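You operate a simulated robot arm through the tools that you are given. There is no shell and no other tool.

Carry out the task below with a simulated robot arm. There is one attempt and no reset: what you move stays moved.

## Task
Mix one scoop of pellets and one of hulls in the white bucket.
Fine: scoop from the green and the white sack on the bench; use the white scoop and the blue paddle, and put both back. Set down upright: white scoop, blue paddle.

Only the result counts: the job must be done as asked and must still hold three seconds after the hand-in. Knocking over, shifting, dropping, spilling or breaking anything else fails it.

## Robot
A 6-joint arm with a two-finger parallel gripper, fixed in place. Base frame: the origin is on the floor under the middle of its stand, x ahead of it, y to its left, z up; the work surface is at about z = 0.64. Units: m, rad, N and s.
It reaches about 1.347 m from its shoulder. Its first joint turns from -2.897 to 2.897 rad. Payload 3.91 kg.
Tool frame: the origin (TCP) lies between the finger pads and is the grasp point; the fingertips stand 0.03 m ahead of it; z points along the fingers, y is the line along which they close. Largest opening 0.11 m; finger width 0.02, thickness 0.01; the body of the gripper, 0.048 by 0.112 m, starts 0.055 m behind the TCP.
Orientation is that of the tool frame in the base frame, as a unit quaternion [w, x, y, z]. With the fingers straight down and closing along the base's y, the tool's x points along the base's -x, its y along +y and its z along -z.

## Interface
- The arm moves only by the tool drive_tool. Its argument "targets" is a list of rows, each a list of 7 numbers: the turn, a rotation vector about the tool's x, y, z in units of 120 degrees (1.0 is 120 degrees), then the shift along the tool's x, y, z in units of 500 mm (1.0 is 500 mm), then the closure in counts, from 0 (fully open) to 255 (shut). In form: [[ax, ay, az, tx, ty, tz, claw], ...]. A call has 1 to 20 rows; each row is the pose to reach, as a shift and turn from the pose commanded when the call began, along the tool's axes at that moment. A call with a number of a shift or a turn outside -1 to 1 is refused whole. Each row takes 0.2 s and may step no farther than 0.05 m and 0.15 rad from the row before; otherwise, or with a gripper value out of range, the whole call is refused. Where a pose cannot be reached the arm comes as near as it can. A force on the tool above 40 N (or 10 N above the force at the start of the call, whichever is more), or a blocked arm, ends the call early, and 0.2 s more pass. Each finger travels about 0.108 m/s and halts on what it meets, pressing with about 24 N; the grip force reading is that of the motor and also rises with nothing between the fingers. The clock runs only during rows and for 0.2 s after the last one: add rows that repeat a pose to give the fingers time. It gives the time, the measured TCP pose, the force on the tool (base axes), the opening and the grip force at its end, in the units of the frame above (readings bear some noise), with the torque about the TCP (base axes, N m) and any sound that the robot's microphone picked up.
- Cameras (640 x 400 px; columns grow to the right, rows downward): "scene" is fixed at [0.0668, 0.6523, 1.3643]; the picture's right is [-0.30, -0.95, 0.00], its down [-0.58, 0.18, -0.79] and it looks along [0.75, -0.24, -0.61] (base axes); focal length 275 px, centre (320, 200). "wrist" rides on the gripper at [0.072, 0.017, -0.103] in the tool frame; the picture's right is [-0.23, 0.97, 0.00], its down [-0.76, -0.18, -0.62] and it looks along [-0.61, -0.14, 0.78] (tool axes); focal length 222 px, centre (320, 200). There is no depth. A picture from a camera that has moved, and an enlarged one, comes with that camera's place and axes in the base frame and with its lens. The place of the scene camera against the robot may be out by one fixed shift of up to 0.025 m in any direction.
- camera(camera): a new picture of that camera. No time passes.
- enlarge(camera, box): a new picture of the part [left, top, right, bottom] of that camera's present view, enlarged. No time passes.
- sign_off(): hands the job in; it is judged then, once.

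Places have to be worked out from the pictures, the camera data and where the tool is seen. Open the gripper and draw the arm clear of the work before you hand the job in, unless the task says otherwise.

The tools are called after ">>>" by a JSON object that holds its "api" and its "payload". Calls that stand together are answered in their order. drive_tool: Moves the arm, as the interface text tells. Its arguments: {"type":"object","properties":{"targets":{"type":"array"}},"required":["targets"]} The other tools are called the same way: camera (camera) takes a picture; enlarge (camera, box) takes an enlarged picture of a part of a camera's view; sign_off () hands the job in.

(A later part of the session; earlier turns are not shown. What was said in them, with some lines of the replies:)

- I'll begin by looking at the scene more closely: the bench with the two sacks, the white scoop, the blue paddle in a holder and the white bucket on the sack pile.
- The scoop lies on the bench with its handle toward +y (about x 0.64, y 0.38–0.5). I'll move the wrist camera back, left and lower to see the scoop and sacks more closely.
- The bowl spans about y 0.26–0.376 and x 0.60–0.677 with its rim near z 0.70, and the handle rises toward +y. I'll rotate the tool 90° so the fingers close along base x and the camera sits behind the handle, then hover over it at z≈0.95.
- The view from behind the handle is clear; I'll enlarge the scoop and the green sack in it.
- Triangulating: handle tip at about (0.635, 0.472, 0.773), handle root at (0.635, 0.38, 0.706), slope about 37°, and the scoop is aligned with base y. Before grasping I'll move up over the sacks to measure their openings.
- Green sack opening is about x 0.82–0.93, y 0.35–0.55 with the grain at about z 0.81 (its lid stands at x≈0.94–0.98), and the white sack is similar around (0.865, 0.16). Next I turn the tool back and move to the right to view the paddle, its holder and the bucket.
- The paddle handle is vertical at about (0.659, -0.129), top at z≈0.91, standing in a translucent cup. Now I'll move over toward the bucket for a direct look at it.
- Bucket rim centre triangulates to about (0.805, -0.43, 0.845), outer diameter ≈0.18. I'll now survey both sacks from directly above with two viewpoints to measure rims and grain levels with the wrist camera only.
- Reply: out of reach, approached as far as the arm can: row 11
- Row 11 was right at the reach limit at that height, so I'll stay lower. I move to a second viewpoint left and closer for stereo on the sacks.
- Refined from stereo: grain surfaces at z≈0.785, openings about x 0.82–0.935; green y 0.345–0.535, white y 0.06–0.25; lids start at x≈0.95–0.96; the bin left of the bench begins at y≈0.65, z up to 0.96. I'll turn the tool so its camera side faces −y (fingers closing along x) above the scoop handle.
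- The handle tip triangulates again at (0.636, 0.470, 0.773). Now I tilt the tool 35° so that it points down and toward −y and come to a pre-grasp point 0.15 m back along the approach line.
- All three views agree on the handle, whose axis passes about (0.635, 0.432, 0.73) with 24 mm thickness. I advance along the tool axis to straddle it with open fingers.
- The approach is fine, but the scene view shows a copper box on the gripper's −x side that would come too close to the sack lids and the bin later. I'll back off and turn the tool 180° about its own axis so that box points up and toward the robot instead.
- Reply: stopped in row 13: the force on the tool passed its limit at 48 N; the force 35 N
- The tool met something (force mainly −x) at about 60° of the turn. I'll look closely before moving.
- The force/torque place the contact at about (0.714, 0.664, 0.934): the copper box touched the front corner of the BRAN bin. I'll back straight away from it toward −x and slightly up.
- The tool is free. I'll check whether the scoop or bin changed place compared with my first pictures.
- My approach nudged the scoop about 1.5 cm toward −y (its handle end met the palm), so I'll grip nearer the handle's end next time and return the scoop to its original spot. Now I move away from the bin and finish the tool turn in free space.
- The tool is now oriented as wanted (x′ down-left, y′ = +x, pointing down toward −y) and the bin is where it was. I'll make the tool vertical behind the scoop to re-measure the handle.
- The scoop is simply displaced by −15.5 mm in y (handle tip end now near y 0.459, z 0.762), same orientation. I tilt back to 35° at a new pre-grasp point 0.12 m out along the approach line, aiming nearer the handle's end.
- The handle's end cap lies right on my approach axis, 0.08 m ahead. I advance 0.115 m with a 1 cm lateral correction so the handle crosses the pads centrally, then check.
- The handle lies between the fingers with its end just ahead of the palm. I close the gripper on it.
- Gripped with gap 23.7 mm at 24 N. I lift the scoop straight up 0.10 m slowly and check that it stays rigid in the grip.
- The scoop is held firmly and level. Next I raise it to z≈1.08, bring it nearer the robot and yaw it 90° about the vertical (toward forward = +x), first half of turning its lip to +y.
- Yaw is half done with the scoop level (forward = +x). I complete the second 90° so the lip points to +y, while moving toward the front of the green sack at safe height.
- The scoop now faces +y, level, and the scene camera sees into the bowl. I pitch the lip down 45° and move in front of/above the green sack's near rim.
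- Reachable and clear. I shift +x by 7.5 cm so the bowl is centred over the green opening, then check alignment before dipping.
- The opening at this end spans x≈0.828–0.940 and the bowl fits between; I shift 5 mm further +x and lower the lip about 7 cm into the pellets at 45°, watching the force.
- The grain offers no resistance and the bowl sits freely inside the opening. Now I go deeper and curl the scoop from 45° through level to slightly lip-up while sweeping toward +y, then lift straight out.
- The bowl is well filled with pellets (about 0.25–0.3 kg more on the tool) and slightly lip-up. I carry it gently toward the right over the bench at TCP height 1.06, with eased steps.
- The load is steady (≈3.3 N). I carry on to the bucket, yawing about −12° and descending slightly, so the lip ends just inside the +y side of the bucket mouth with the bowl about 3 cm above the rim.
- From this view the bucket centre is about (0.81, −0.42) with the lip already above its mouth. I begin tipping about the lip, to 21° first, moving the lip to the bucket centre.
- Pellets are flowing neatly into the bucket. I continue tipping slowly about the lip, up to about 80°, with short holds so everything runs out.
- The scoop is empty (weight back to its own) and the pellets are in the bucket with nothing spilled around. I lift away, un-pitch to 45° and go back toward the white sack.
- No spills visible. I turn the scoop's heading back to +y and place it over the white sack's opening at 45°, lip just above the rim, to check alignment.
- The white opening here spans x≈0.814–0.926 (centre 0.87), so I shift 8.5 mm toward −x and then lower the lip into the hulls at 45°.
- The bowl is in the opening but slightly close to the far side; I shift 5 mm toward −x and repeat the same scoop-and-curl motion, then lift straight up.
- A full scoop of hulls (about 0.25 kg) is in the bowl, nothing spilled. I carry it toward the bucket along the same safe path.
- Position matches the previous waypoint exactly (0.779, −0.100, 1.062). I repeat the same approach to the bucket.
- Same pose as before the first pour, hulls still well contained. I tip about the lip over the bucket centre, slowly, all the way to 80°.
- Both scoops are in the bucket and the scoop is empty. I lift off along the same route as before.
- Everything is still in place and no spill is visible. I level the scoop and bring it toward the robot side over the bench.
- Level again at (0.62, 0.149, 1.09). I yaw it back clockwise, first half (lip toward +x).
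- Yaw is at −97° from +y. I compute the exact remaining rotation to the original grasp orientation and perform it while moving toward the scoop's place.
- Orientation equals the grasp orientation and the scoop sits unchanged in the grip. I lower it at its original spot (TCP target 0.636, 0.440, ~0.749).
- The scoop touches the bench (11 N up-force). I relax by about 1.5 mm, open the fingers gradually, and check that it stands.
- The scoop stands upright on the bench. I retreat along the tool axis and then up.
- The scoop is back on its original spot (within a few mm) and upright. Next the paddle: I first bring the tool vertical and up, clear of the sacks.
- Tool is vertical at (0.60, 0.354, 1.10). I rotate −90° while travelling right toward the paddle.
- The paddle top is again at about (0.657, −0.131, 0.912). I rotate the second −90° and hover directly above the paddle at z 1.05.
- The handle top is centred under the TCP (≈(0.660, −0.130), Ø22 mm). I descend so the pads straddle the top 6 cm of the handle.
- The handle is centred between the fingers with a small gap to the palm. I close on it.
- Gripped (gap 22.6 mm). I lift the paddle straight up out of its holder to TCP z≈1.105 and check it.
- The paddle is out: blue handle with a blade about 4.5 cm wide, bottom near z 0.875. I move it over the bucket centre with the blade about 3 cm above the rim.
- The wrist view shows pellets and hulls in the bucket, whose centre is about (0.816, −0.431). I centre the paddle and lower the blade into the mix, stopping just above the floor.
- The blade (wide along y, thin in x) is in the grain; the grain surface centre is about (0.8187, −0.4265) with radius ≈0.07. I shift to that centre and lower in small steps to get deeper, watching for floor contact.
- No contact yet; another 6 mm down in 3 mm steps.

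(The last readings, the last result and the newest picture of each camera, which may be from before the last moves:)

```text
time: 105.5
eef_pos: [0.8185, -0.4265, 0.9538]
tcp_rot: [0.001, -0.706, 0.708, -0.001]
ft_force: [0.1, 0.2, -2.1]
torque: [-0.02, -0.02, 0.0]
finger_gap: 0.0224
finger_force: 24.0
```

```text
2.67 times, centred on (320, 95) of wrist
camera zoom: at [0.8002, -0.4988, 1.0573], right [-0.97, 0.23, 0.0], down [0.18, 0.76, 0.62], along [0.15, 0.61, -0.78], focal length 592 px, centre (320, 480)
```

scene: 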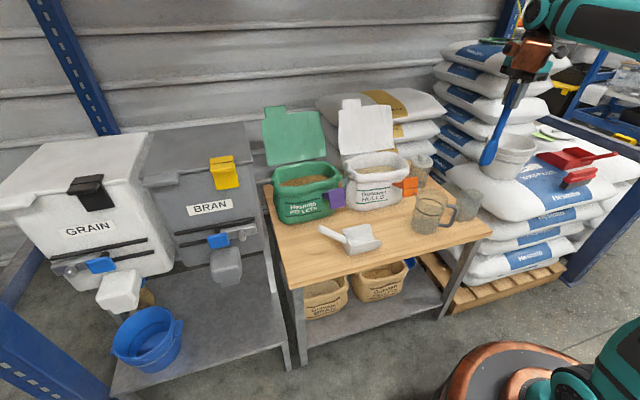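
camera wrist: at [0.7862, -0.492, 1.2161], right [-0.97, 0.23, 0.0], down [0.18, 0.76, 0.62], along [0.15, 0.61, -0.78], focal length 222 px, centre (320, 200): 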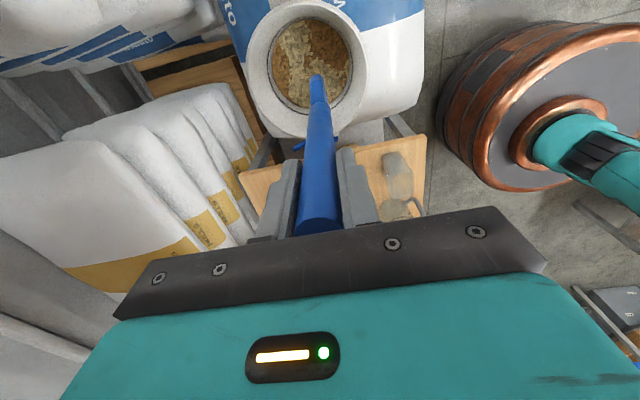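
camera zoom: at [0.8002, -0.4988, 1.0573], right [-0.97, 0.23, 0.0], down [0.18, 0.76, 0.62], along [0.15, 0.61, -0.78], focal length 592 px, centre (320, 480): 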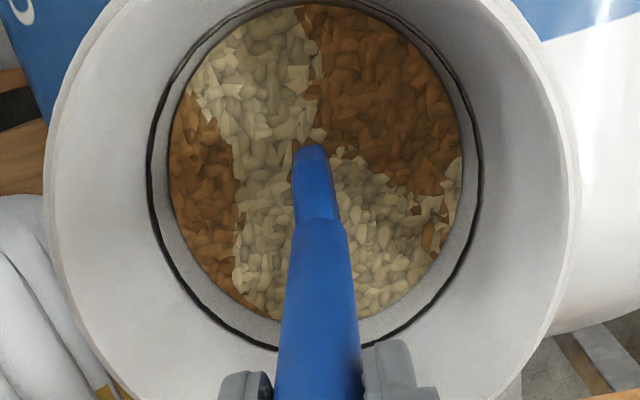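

The blade tip is still fully visible, so the grain surface is lower than I thought. I keep lowering in 4 mm steps while monitoring the force.

>>> {"api": "drive_tool", "payload": {"targets": [[0, 0, 0, 0, 0, 0.008, 255], [0, 0, 0, 0, 0, 0.016, 255], [0, 0, 0, 0, 0, 0.024, 255], [0, 0, 0, 0, 0, 0.03, 255], [0, 0, 0, 0, 0, 0.03, 255]]}}

>>> {"api": "enlarge", "payload": {"camera": "wrist", "box": [200, 20, 440, 170]}}

>>> {"api": "enlarge", "payload": {"camera": "scene", "box": [430, 70, 610, 182]}}

```text
time: 106.7
eef_pos: [0.8165, -0.4273, 0.9372]
tcp_rot: [0.001, -0.706, 0.709, 0.0]
ft_force: [-0.3, -0.5, -0.7]
torque: [0.02, 0.05, -0.01]
finger_gap: 0.0227
finger_force: 23.6
```

```text
2.67 times, centred on (320, 95) of wrist
camera zoom: at [0.7998, -0.4992, 1.0415], right [-0.97, 0.23, 0.0], down [0.18, 0.76, 0.62], along [0.15, 0.61, -0.78], focal length 592 px, centre (320, 480)
```

zoom: 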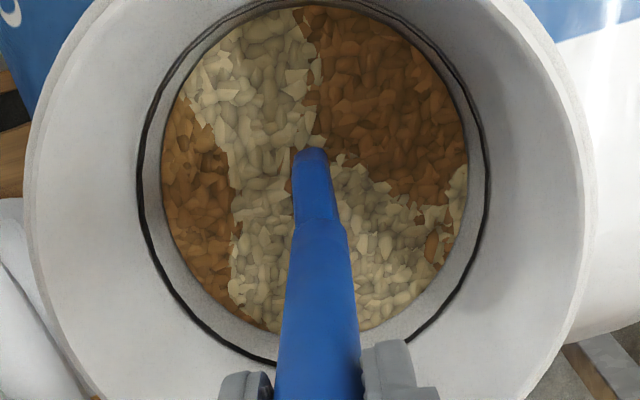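

```text
3.56 times, centred on (520, 126) of scene
camera zoom: at [0.0668, 0.6523, 1.3643], right [-0.3, -0.95, 0.0], down [-0.58, 0.18, -0.79], along [0.75, -0.24, -0.61], focal length 977 px, centre (-391, 463)
```

zoom: 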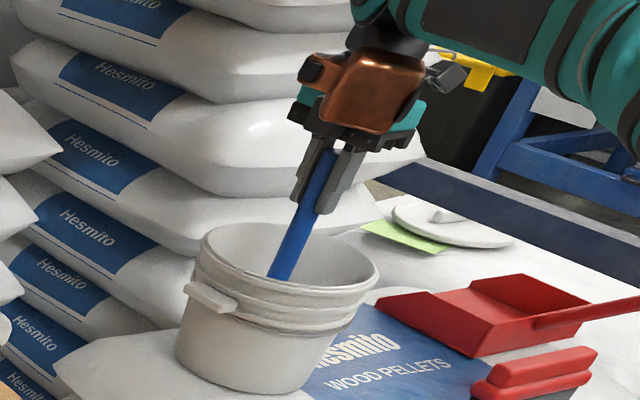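

The tip is just reaching the grain surface (z≈0.70); the grain circle is centred at (0.818, −0.425) with radius ≈0.078. I continue down in small steps.

>>> {"api": "drive_tool", "payload": {"targets": [[0, 0, 0, -0.004, 0, 0.008, 255], [0, 0, 0, -0.004, 0, 0.016, 255], [0, 0, 0, -0.004, 0, 0.024, 255], [0, 0, 0, -0.004, 0, 0.03, 255], [0, 0, 0, -0.004, 0, 0.03, 255]]}}

>>> {"api": "enlarge", "payload": {"camera": "wrist", "box": [200, 20, 440, 170]}}

```text
time: 107.9
eef_pos: [0.8162, -0.4236, 0.924]
tcp_rot: [0.002, -0.706, 0.708, -0.001]
ft_force: [2.3, 0.1, 22.9]
torque: [0.11, -0.42, 0.01]
finger_gap: 0.0228
finger_force: 24.0
```

```text
2.67 times, centred on (320, 95) of wrist
camera zoom: at [0.7989, -0.4964, 1.028], right [-0.97, 0.23, 0.0], down [0.18, 0.76, 0.62], along [0.15, 0.61, -0.78], focal length 592 px, centre (320, 480)
```

zoom: 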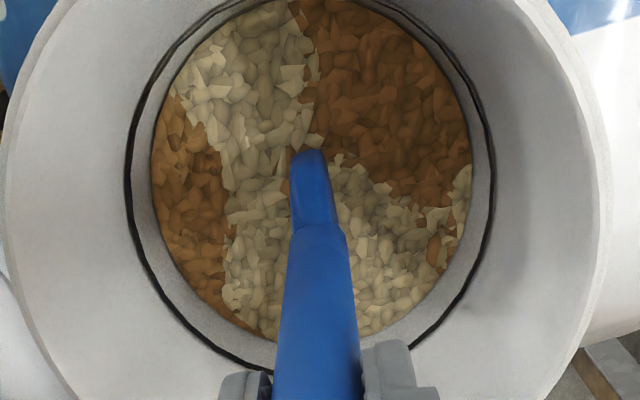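

The blade met the bucket floor (23 N up), which gives the depth. I back off 6 mm and stir two circles of 3 cm radius around the bucket centre.

>>> {"api": "drive_tool", "payload": {"targets": [[0, 0, 0, 0, 0, -0.0126, 255], [0, 0, 0, 0, -0.03, -0.0126, 255], [0, 0, 0, 0, -0.06, -0.0126, 255], [0, 0, 0, -0.0424, -0.0424, -0.0126, 255], [0, 0, 0, -0.06, 0, -0.0126, 255], [0, 0, 0, -0.0424, 0.0424, -0.0126, 255], [0, 0, 0, 0, 0.06, -0.0126, 255], [0, 0, 0, 0.0424, 0.0424, -0.0126, 255], [0, 0, 0, 0.06, 0, -0.0126, 255], [0, 0, 0, 0.0424, -0.0424, -0.0126, 255], [0, 0, 0, 0, -0.06, -0.0126, 255], [0, 0, 0, -0.0424, -0.0424, -0.0126, 255], [0, 0, 0, -0.06, 0, -0.0126, 255], [0, 0, 0, -0.0424, 0.0424, -0.0126, 255], [0, 0, 0, 0, 0.06, -0.0126, 255], [0, 0, 0, 0.0424, 0.0424, -0.0126, 255], [0, 0, 0, 0.06, 0, -0.0126, 255], [0, 0, 0, 0.0424, -0.0424, -0.0126, 255], [0, 0, 0, 0, -0.06, -0.0126, 255], [0, 0, 0, 0, 0, -0.0126, 255]]}}

>>> {"api": "enlarge", "payload": {"camera": "wrist", "box": [200, 20, 440, 170]}}

>>> {"api": "enlarge", "payload": {"camera": "scene", "box": [430, 70, 610, 182]}}

```text
time: 112.1
eef_pos: [0.8185, -0.4237, 0.9285]
tcp_rot: [0.0, -0.706, 0.708, -0.001]
ft_force: [0.5, 0.3, -1.7]
torque: [-0.01, 0.0, -0.01]
finger_gap: 0.0229
finger_force: 23.6
```

```text
2.67 times, centred on (320, 95) of wrist
camera zoom: at [0.8, -0.4976, 1.0314], right [-0.97, 0.23, 0.0], down [0.18, 0.76, 0.62], along [0.14, 0.61, -0.78], focal length 592 px, centre (320, 480)
```

zoom: 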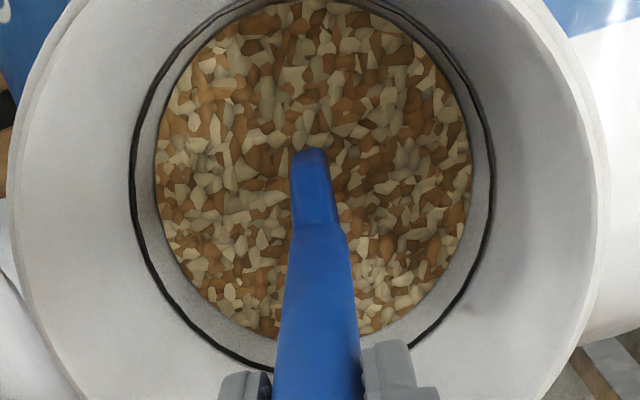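

```text
3.56 times, centred on (520, 126) of scene
camera zoom: at [0.0668, 0.6523, 1.3643], right [-0.3, -0.95, 0.0], down [-0.58, 0.18, -0.79], along [0.75, -0.24, -0.61], focal length 977 px, centre (-391, 463)
```

zoom: 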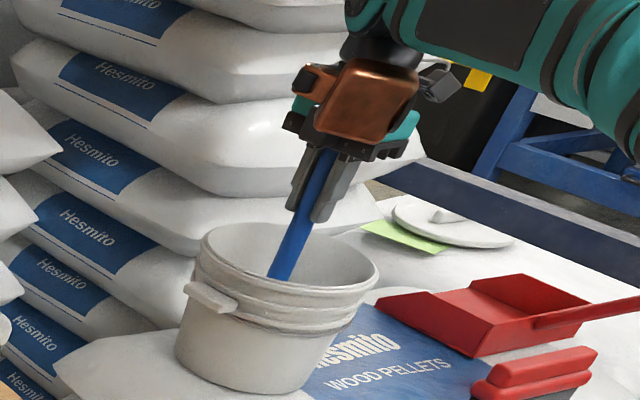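

The mixture now looks evenly blended. I add two more circles in the opposite direction to be thorough.

>>> {"api": "drive_tool", "payload": {"targets": [[0, 0, 0, 0, -0.03, 0, 255], [0, 0, 0, 0, -0.06, 0, 255], [0, 0, 0, 0.0424, -0.0424, 0, 255], [0, 0, 0, 0.06, 0, 0, 255], [0, 0, 0, 0.0424, 0.0424, 0, 255], [0, 0, 0, 0, 0.06, 0, 255], [0, 0, 0, -0.0424, 0.0424, 0, 255], [0, 0, 0, -0.06, 0, 0, 255], [0, 0, 0, -0.0424, -0.0424, 0, 255], [0, 0, 0, 0, -0.06, 0, 255], [0, 0, 0, 0.0424, -0.0424, 0, 255], [0, 0, 0, 0.06, 0, 0, 255], [0, 0, 0, 0.0424, 0.0424, 0, 255], [0, 0, 0, 0, 0.06, 0, 255], [0, 0, 0, -0.0424, 0.0424, 0, 255], [0, 0, 0, -0.06, 0, 0, 255], [0, 0, 0, -0.0424, -0.0424, 0, 255], [0, 0, 0, 0, -0.03, 0, 255], [0, 0, 0, 0, 0, 0, 255], [0, 0, 0, 0, 0, -0.02, 255]]}}

>>> {"api": "enlarge", "payload": {"camera": "wrist", "box": [200, 20, 440, 170]}}

```text
time: 116.3
eef_pos: [0.8182, -0.4249, 0.9407]
tcp_rot: [0.001, -0.706, 0.708, -0.001]
ft_force: [0.5, -0.2, -0.1]
torque: [-0.01, 0.01, 0.0]
finger_gap: 0.0228
finger_force: 24.1
```

```text
2.67 times, centred on (320, 95) of wrist
camera zoom: at [0.7998, -0.497, 1.0445], right [-0.97, 0.23, 0.0], down [0.18, 0.76, 0.62], along [0.15, 0.61, -0.78], focal length 592 px, centre (320, 480)
```

zoom: 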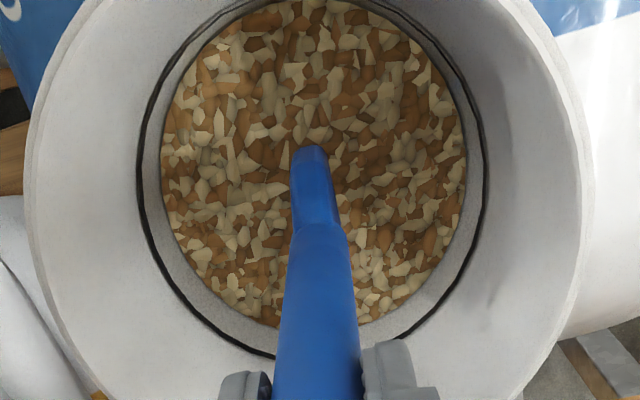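

Thoroughly mixed. I lift the paddle slowly straight out of the bucket and pause above it.

>>> {"api": "drive_tool", "payload": {"targets": [[0, 0, 0, 0, 0, -0.05, 255], [0, 0, 0, 0, 0, -0.11, 255], [0, 0, 0, 0, 0, -0.17, 255], [0, 0, 0, 0, 0, -0.23, 255], [0, 0, 0, 0, 0.014, -0.29, 255], [0, 0, 0, -0.01, 0.028, -0.344, 255], [0, 0, 0, -0.01, 0.028, -0.344, 255], [0, 0, 0, -0.01, 0.028, -0.344, 255]]}}

>>> {"api": "enlarge", "payload": {"camera": "wrist", "box": [200, 0, 440, 150]}}

>>> {"api": "enlarge", "payload": {"camera": "scene", "box": [430, 70, 610, 182]}}

```text
time: 118.1
eef_pos: [0.803, -0.4195, 1.1115]
tcp_rot: [0.001, -0.706, 0.708, -0.001]
ft_force: [0.1, -0.6, -0.9]
torque: [0.02, 0.0, -0.04]
finger_gap: 0.0225
finger_force: 23.7
```

```text
2.67 times, centred on (320, 75) of wrist
camera zoom: at [0.7846, -0.4918, 1.2155], right [-0.97, 0.23, 0.0], down [0.18, 0.76, 0.62], along [0.15, 0.61, -0.78], focal length 592 px, centre (320, 533)
```

zoom: 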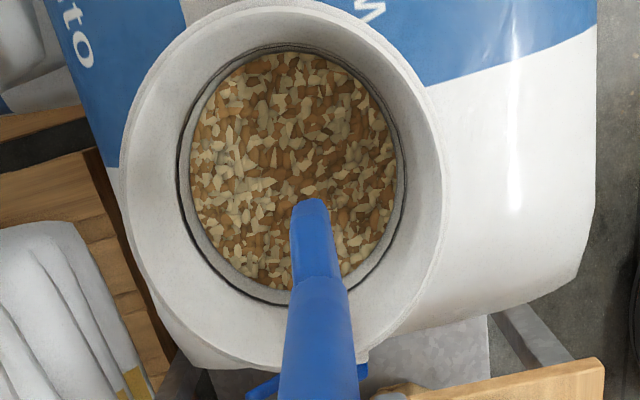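

```text
3.56 times, centred on (520, 126) of scene
camera zoom: at [0.0668, 0.6523, 1.3643], right [-0.3, -0.95, 0.0], down [-0.58, 0.18, -0.79], along [0.75, -0.24, -0.61], focal length 977 px, centre (-391, 463)
```

zoom: 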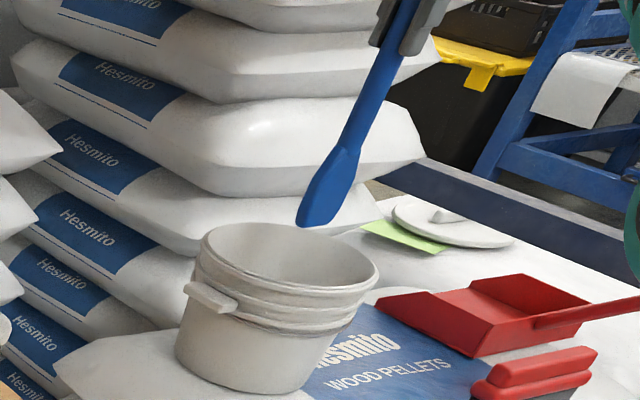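

The bucket hasn't moved and the mix is even; the paddle slid up about 1 cm in my grip when it touched the floor, otherwise unchanged. I carry it back above its holder.

>>> {"api": "drive_tool", "payload": {"targets": [[0, 0, 0, -0.0642, 0.0318, 0, 255], [0, 0, 0, -0.1285, 0.0637, 0, 255], [0, 0, 0, -0.1927, 0.0955, 0, 255], [0, 0, 0, -0.257, 0.1274, 0, 255], [0, 0, 0, -0.3212, 0.1592, 0, 255], [0, 0, 0, -0.3855, 0.1911, 0, 255], [0, 0, 0, -0.4497, 0.2229, 0, 255], [0, 0, 0, -0.514, 0.2548, 0, 255], [0, 0, 0, -0.5782, 0.2866, 0, 255], [0, 0, 0, -0.5782, 0.2866, 0, 255]]}}

>>> {"api": "enlarge", "payload": {"camera": "wrist", "box": [240, 20, 400, 120]}}

>>> {"api": "enlarge", "payload": {"camera": "scene", "box": [420, 100, 580, 200]}}

```text
time: 120.3
eef_pos: [0.66, -0.1284, 1.109]
tcp_rot: [0.002, -0.706, 0.708, 0.0]
ft_force: [-0.2, 0.5, -1.0]
torque: [0.0, 0.01, 0.02]
finger_gap: 0.0225
finger_force: 24.4
```

```text
4.00 times, centred on (320, 70) of wrist
camera zoom: at [0.6418, -0.2015, 1.213], right [-0.97, 0.23, 0.0], down [0.18, 0.76, 0.62], along [0.15, 0.61, -0.78], focal length 888 px, centre (320, 720)
```

zoom: 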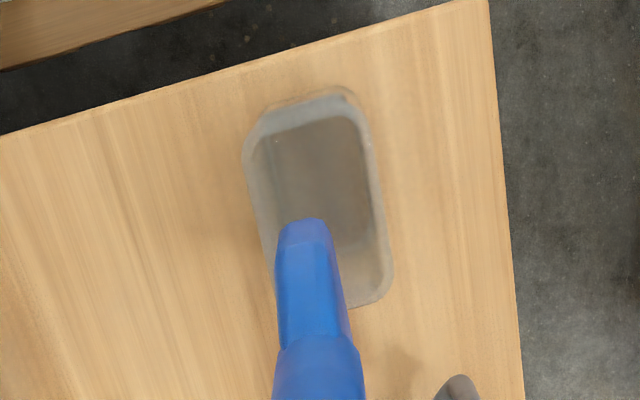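

```text
4.00 times, centred on (500, 150) of scene
camera zoom: at [0.0668, 0.6523, 1.3643], right [-0.3, -0.95, 0.0], down [-0.58, 0.18, -0.79], along [0.75, -0.24, -0.61], focal length 1099 px, centre (-400, 400)
```

zoom: 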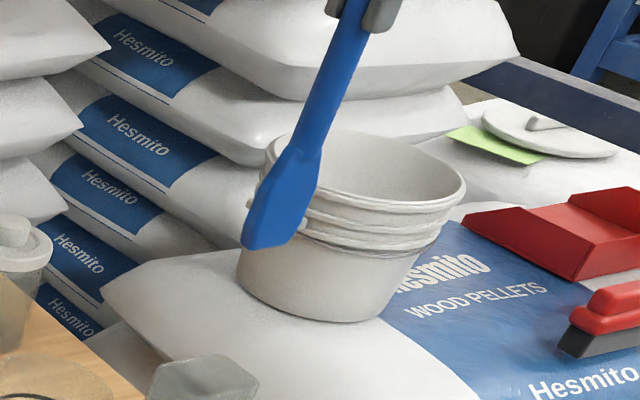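

The blade is above the holder opening (centre ≈(0.661, −0.132)). I lower it into the holder, stopping about 2 cm above the expected seat.

>>> {"api": "drive_tool", "payload": {"targets": [[0, 0, 0, 0.001, 0, 0.06, 255], [0, 0, 0, 0.002, 0, 0.12, 255], [0, 0, 0, 0.002, 0, 0.18, 255], [0, 0, 0, 0.002, 0, 0.24, 255], [0, 0, 0, 0.002, 0, 0.3, 255], [0, 0, 0, 0.002, 0, 0.36, 255], [0, 0, 0, 0.002, 0, 0.42, 255], [0, 0, 0, 0.002, 0, 0.45, 255]]}}

>>> {"api": "camera", "payload": {"camera": "wrist"}}

>>> {"api": "enlarge", "payload": {"camera": "scene", "box": [420, 120, 540, 195]}}

```text
time: 122.1
eef_pos: [0.6608, -0.1304, 0.8864]
tcp_rot: [0.002, -0.706, 0.708, 0.0]
ft_force: [0.2, 0.8, -0.3]
torque: [0.03, 0.02, -0.03]
finger_gap: 0.0226
finger_force: 24.2
```

```text
taken
camera wrist: at [0.643, -0.2026, 0.9895], right [-0.97, 0.23, 0.0], down [0.18, 0.76, 0.62], along [0.15, 0.61, -0.78], focal length 222 px, centre (320, 200)
```

wrist: 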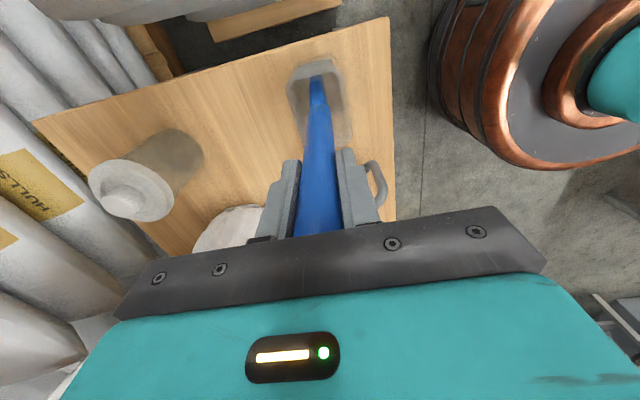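

```text
5.33 times, centred on (480, 158) of scene
camera zoom: at [0.0668, 0.6523, 1.3643], right [-0.3, -0.95, 0.0], down [-0.58, 0.18, -0.79], along [0.75, -0.24, -0.61], focal length 1466 px, centre (-533, 427)
```

zoom: 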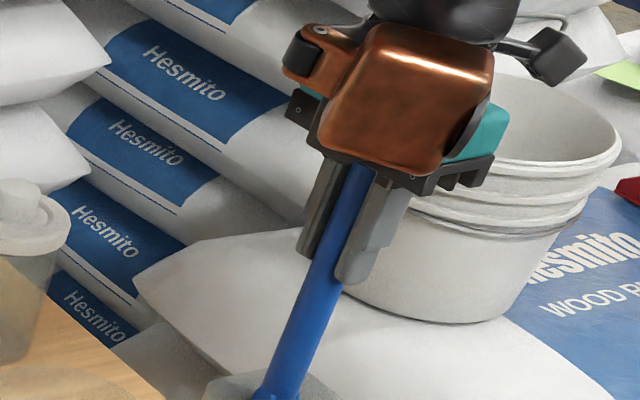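

Inside the holder with no contact so far. I continue down in 3–4 mm steps.

>>> {"api": "drive_tool", "payload": {"targets": [[0, 0, 0, 0, 0, 0.008, 255], [0, 0, 0, 0, 0, 0.016, 255], [0, 0, 0, 0, 0, 0.024, 255], [0, 0, 0, 0, 0, 0.03, 255], [0, 0, 0, 0, 0, 0.03, 255]]}}

```text
time: 123.3
eef_pos: [0.6605, -0.1303, 0.8703]
tcp_rot: [0.001, -0.706, 0.708, -0.001]
ft_force: [0.8, -0.4, -0.6]
torque: [0.0, 0.0, -0.01]
finger_gap: 0.0229
finger_force: 24.1
```

Still free at TCP z 0.870; I lower further in 2 mm steps.

>>> {"api": "drive_tool", "payload": {"targets": [[0, 0, 0, 0, 0, 0.004, 255], [0, 0, 0, 0, 0, 0.008, 255], [0, 0, 0, 0, 0, 0.01, 255], [0, 0, 0, 0, 0, 0.01, 255]]}}

```text
time: 124.3
eef_pos: [0.6618, -0.1305, 0.8662]
tcp_rot: [0.0, -0.706, 0.708, -0.002]
ft_force: [0.9, -0.6, -0.9]
torque: [0.01, 0.03, 0.04]
finger_gap: 0.0226
finger_force: 24.1
```

>>> {"api": "drive_tool", "payload": {"targets": [[0, 0, 0, 0, 0, 0.004, 255], [0, 0, 0, 0, 0, 0.006, 255], [0, 0, 0, 0, 0, 0.006, 255]]}}

>>> {"api": "camera", "payload": {"camera": "wrist"}}

>>> {"api": "enlarge", "payload": {"camera": "scene", "box": [420, 140, 540, 215]}}

```text
time: 125.1
eef_pos: [0.662, -0.131, 0.8644]
tcp_rot: [0.001, -0.706, 0.708, -0.002]
ft_force: [-1.2, -1.6, 22.8]
torque: [-0.02, 0.11, -0.02]
finger_gap: 0.0228
finger_force: 24.3
```

```text
taken
camera wrist: at [0.6432, -0.203, 0.9683], right [-0.97, 0.23, 0.0], down [0.18, 0.76, 0.62], along [0.15, 0.61, -0.78], focal length 222 px, centre (320, 200)
```

wrist: 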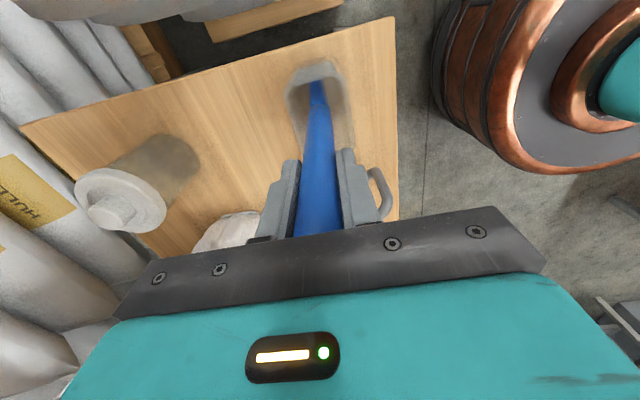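

```text
5.33 times, centred on (480, 178) of scene
camera zoom: at [0.0668, 0.6523, 1.3643], right [-0.3, -0.95, 0.0], down [-0.58, 0.18, -0.79], along [0.75, -0.24, -0.61], focal length 1466 px, centre (-533, 320)
```

zoom: 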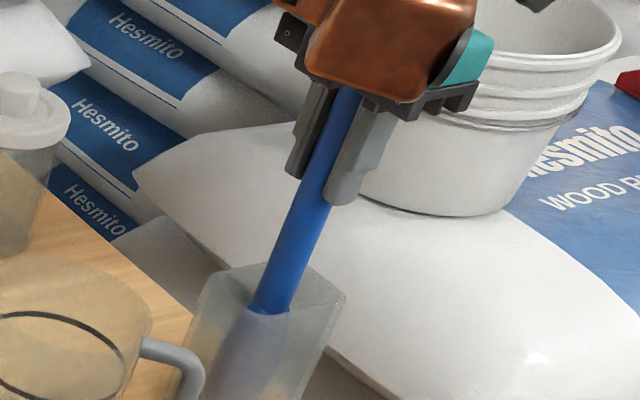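

The paddle is seated (23 N up-force exactly at the predicted depth). I relieve the pressure by 2 mm, then open the fingers gradually.

>>> {"api": "drive_tool", "payload": {"targets": [[0, 0, 0, 0, 0, -0.004, 255], [0, 0, 0, 0, 0, -0.004, 255], [0, 0, 0, 0, 0, -0.004, 200], [0, 0, 0, 0, 0, -0.004, 160], [0, 0, 0, 0, 0, -0.004, 100], [0, 0, 0, 0, 0, -0.004, 40], [0, 0, 0, 0, 0, -0.004, 0], [0, 0, 0, 0, 0, -0.004, 0], [0, 0, 0, 0, 0, -0.004, 0]]}}

>>> {"api": "camera", "payload": {"camera": "wrist"}}

>>> {"api": "enlarge", "payload": {"camera": "scene", "box": [420, 140, 540, 215]}}

```text
time: 127.1
eef_pos: [0.6626, -0.1314, 0.8651]
tcp_rot: [0.001, -0.706, 0.708, 0.0]
ft_force: [0.5, 0.5, 0.4]
torque: [-0.02, 0.0, -0.02]
finger_gap: 0.11
finger_force: 0.2
```

```text
taken
camera wrist: at [0.6437, -0.2028, 0.9692], right [-0.97, 0.23, 0.0], down [0.18, 0.76, 0.62], along [0.15, 0.61, -0.78], focal length 222 px, centre (320, 200)
```

wrist: 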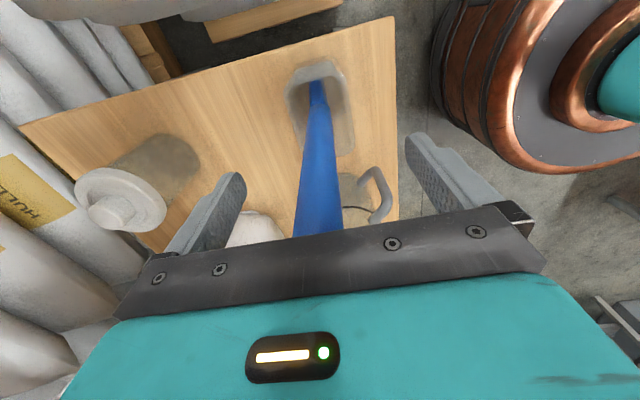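

```text
5.33 times, centred on (480, 178) of scene
camera zoom: at [0.0668, 0.6523, 1.3643], right [-0.3, -0.95, 0.0], down [-0.58, 0.18, -0.79], along [0.75, -0.24, -0.61], focal length 1466 px, centre (-533, 320)
```

zoom: 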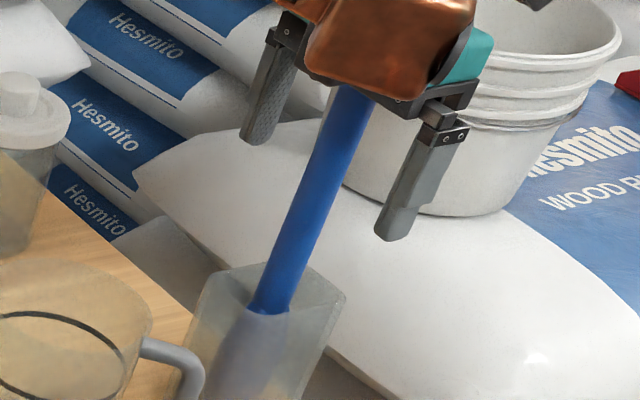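

The paddle stands upright by itself in the holder with the fingers open. I rise straight up.

>>> {"api": "drive_tool", "payload": {"targets": [[0, 0, 0, 0, 0, -0.02, 0], [0, 0, 0, 0, 0, -0.07, 0], [0, 0, 0, 0, 0, -0.14, 0], [0, 0, 0, 0, 0, -0.22, 0], [0, 0, 0, 0, 0, -0.3, 0], [0, 0, 0, 0, 0, -0.38, 0], [0, 0, 0, 0, 0, -0.46, 0]]}}

>>> {"api": "camera", "payload": {"camera": "wrist"}}

>>> {"api": "enlarge", "payload": {"camera": "wrist", "box": [220, 20, 420, 145]}}

>>> {"api": "enlarge", "payload": {"camera": "scene", "box": [400, 110, 640, 260]}}

```text
time: 128.7
eef_pos: [0.663, -0.1314, 1.0978]
tcp_rot: [0.0, -0.706, 0.708, -0.001]
ft_force: [0.4, 0.6, -0.1]
torque: [0.01, 0.02, 0.01]
finger_gap: 0.1098
finger_force: 0.0
```

```text
taken
camera wrist: at [0.6446, -0.2041, 1.2021], right [-0.97, 0.23, 0.0], down [0.18, 0.76, 0.62], along [0.15, 0.61, -0.78], focal length 222 px, centre (320, 200)
```

wrist: 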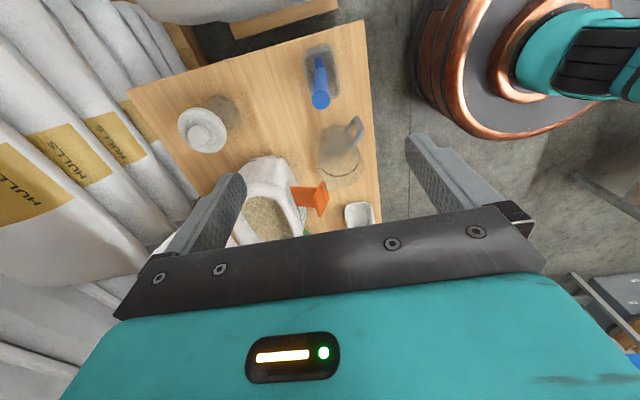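

```text
3.20 times, centred on (320, 82) of wrist
camera zoom: at [0.6446, -0.2041, 1.2021], right [-0.97, 0.23, 0.0], down [0.18, 0.76, 0.62], along [0.15, 0.61, -0.78], focal length 711 px, centre (320, 576)
```

zoom: 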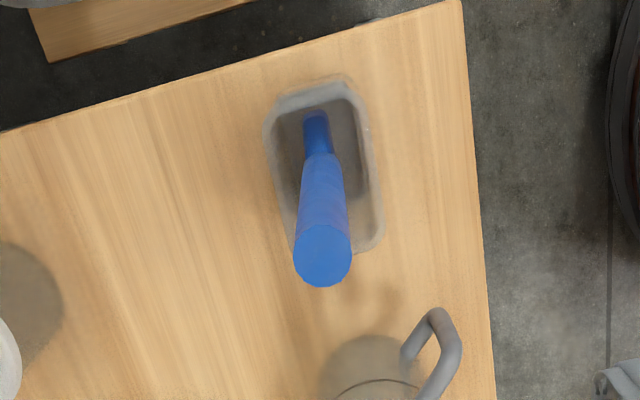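

```text
2.67 times, centred on (520, 185) of scene
camera zoom: at [0.0668, 0.6523, 1.3643], right [-0.3, -0.95, 0.0], down [-0.58, 0.18, -0.79], along [0.75, -0.24, -0.61], focal length 733 px, centre (-213, 240)
```

zoom: 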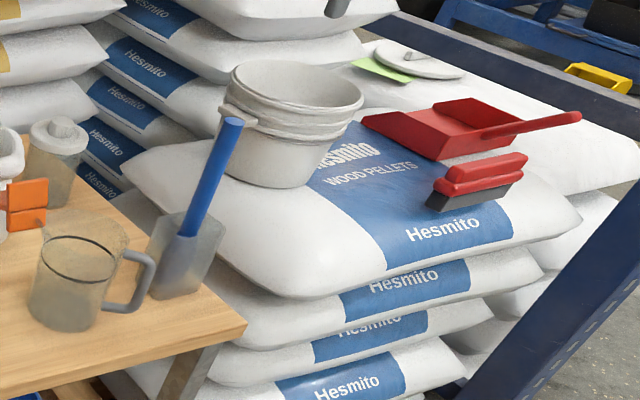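

The paddle and bucket look exactly as at the start. I draw the arm back and up, clear of the work, and make a final check of the whole scene.

>>> {"api": "drive_tool", "payload": {"targets": [[0, 0, 0, 0, 0, -0.06, 0], [0, 0, 0, -0.06, 0.045, -0.1, 0], [0, 0, 0, -0.13, 0.09, -0.14, 0], [0, 0, 0, -0.2, 0.14, -0.17, 0], [0, 0, 0, -0.28, 0.18, -0.19, 0], [0, 0, 0, -0.36, 0.226, -0.2, 0], [0, 0, 0, -0.36, 0.226, -0.2, 0]]}}

>>> {"api": "camera", "payload": {"camera": "scene"}}

>>> {"api": "enlarge", "payload": {"camera": "scene", "box": [250, 90, 450, 215]}}

>>> {"api": "enlarge", "payload": {"camera": "scene", "box": [260, 170, 500, 320]}}

>>> {"api": "camera", "payload": {"camera": "wrist"}}

```text
time: 130.3
eef_pos: [0.5463, 0.0533, 1.1916]
tcp_rot: [0.001, -0.706, 0.709, 0.0]
ft_force: [-0.2, 0.3, 0.7]
torque: [-0.01, 0.0, 0.0]
finger_gap: 0.11
finger_force: 0.0
```

```text
taken
```

scene: 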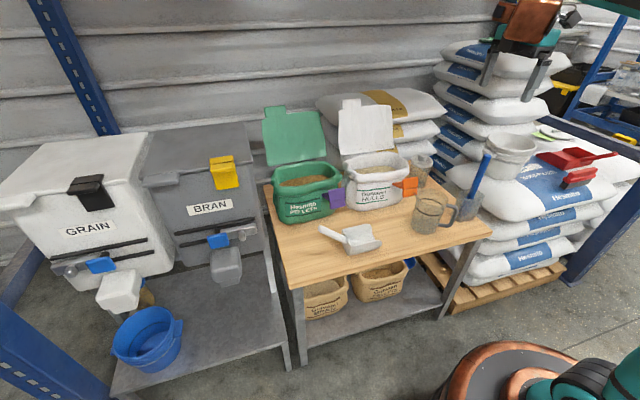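

```text
3.20 times, centred on (350, 152) of scene
camera zoom: at [0.0668, 0.6523, 1.3643], right [-0.3, -0.95, 0.0], down [-0.58, 0.18, -0.79], along [0.75, -0.24, -0.61], focal length 880 px, centre (224, 352)
```

zoom: 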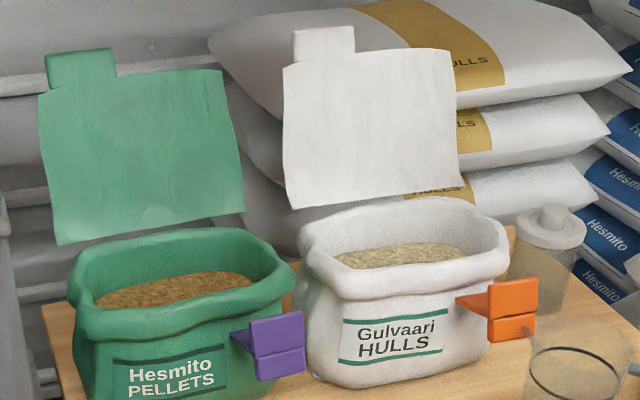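

```text
2.67 times, centred on (380, 245) of scene
camera zoom: at [0.0668, 0.6523, 1.3643], right [-0.3, -0.95, 0.0], down [-0.58, 0.18, -0.79], along [0.75, -0.24, -0.61], focal length 733 px, centre (160, 80)
```

zoom: 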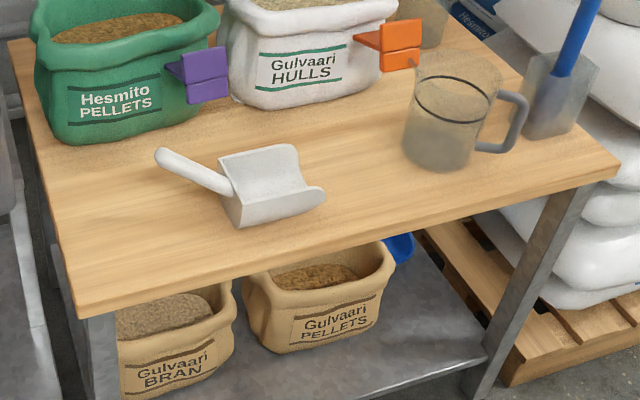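

```text
taken
camera wrist: at [0.5286, -0.02, 1.2966], right [-0.97, 0.23, 0.0], down [0.18, 0.76, 0.62], along [0.15, 0.61, -0.78], focal length 222 px, centre (320, 200)
```

wrist: 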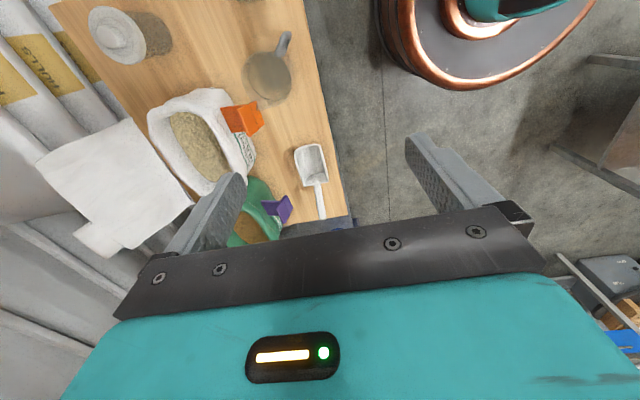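

Everything checks out: the scoop is upright on its original spot and the paddle upright in its holder. Sacks, bucket, bins and the other items are unchanged, with no spill visible and the mix even in the bucket. The gripper is open and the arm clear, so I hand the job in.

>>> {"api": "sign_off", "payload": {}}

```text
The job is handed in.
```

The job is handed in. The white bucket holds one scoop of pellets from the green sack and one of hulls from the white sack, stirred with the blue paddle until they looked even.

- **White scoop:** it stands upright on the bench, about 5 mm from where it started. My first approach nudged it about 1.5 cm, so I set it back on its original spot after use.
- **Blue paddle:** it is back in its holder, upright.
- **BRAN bin:** early on, the gripper bumped the bin's front corner at about 48 N and the arm stopped itself. In the later pictures the bin is where it was at the start.
- **Spills and other items:** I saw no spilled grain in the final pictures. The sacks, the bucket and everything else look unmoved.

The gripper is open and the arm is clear of the work.
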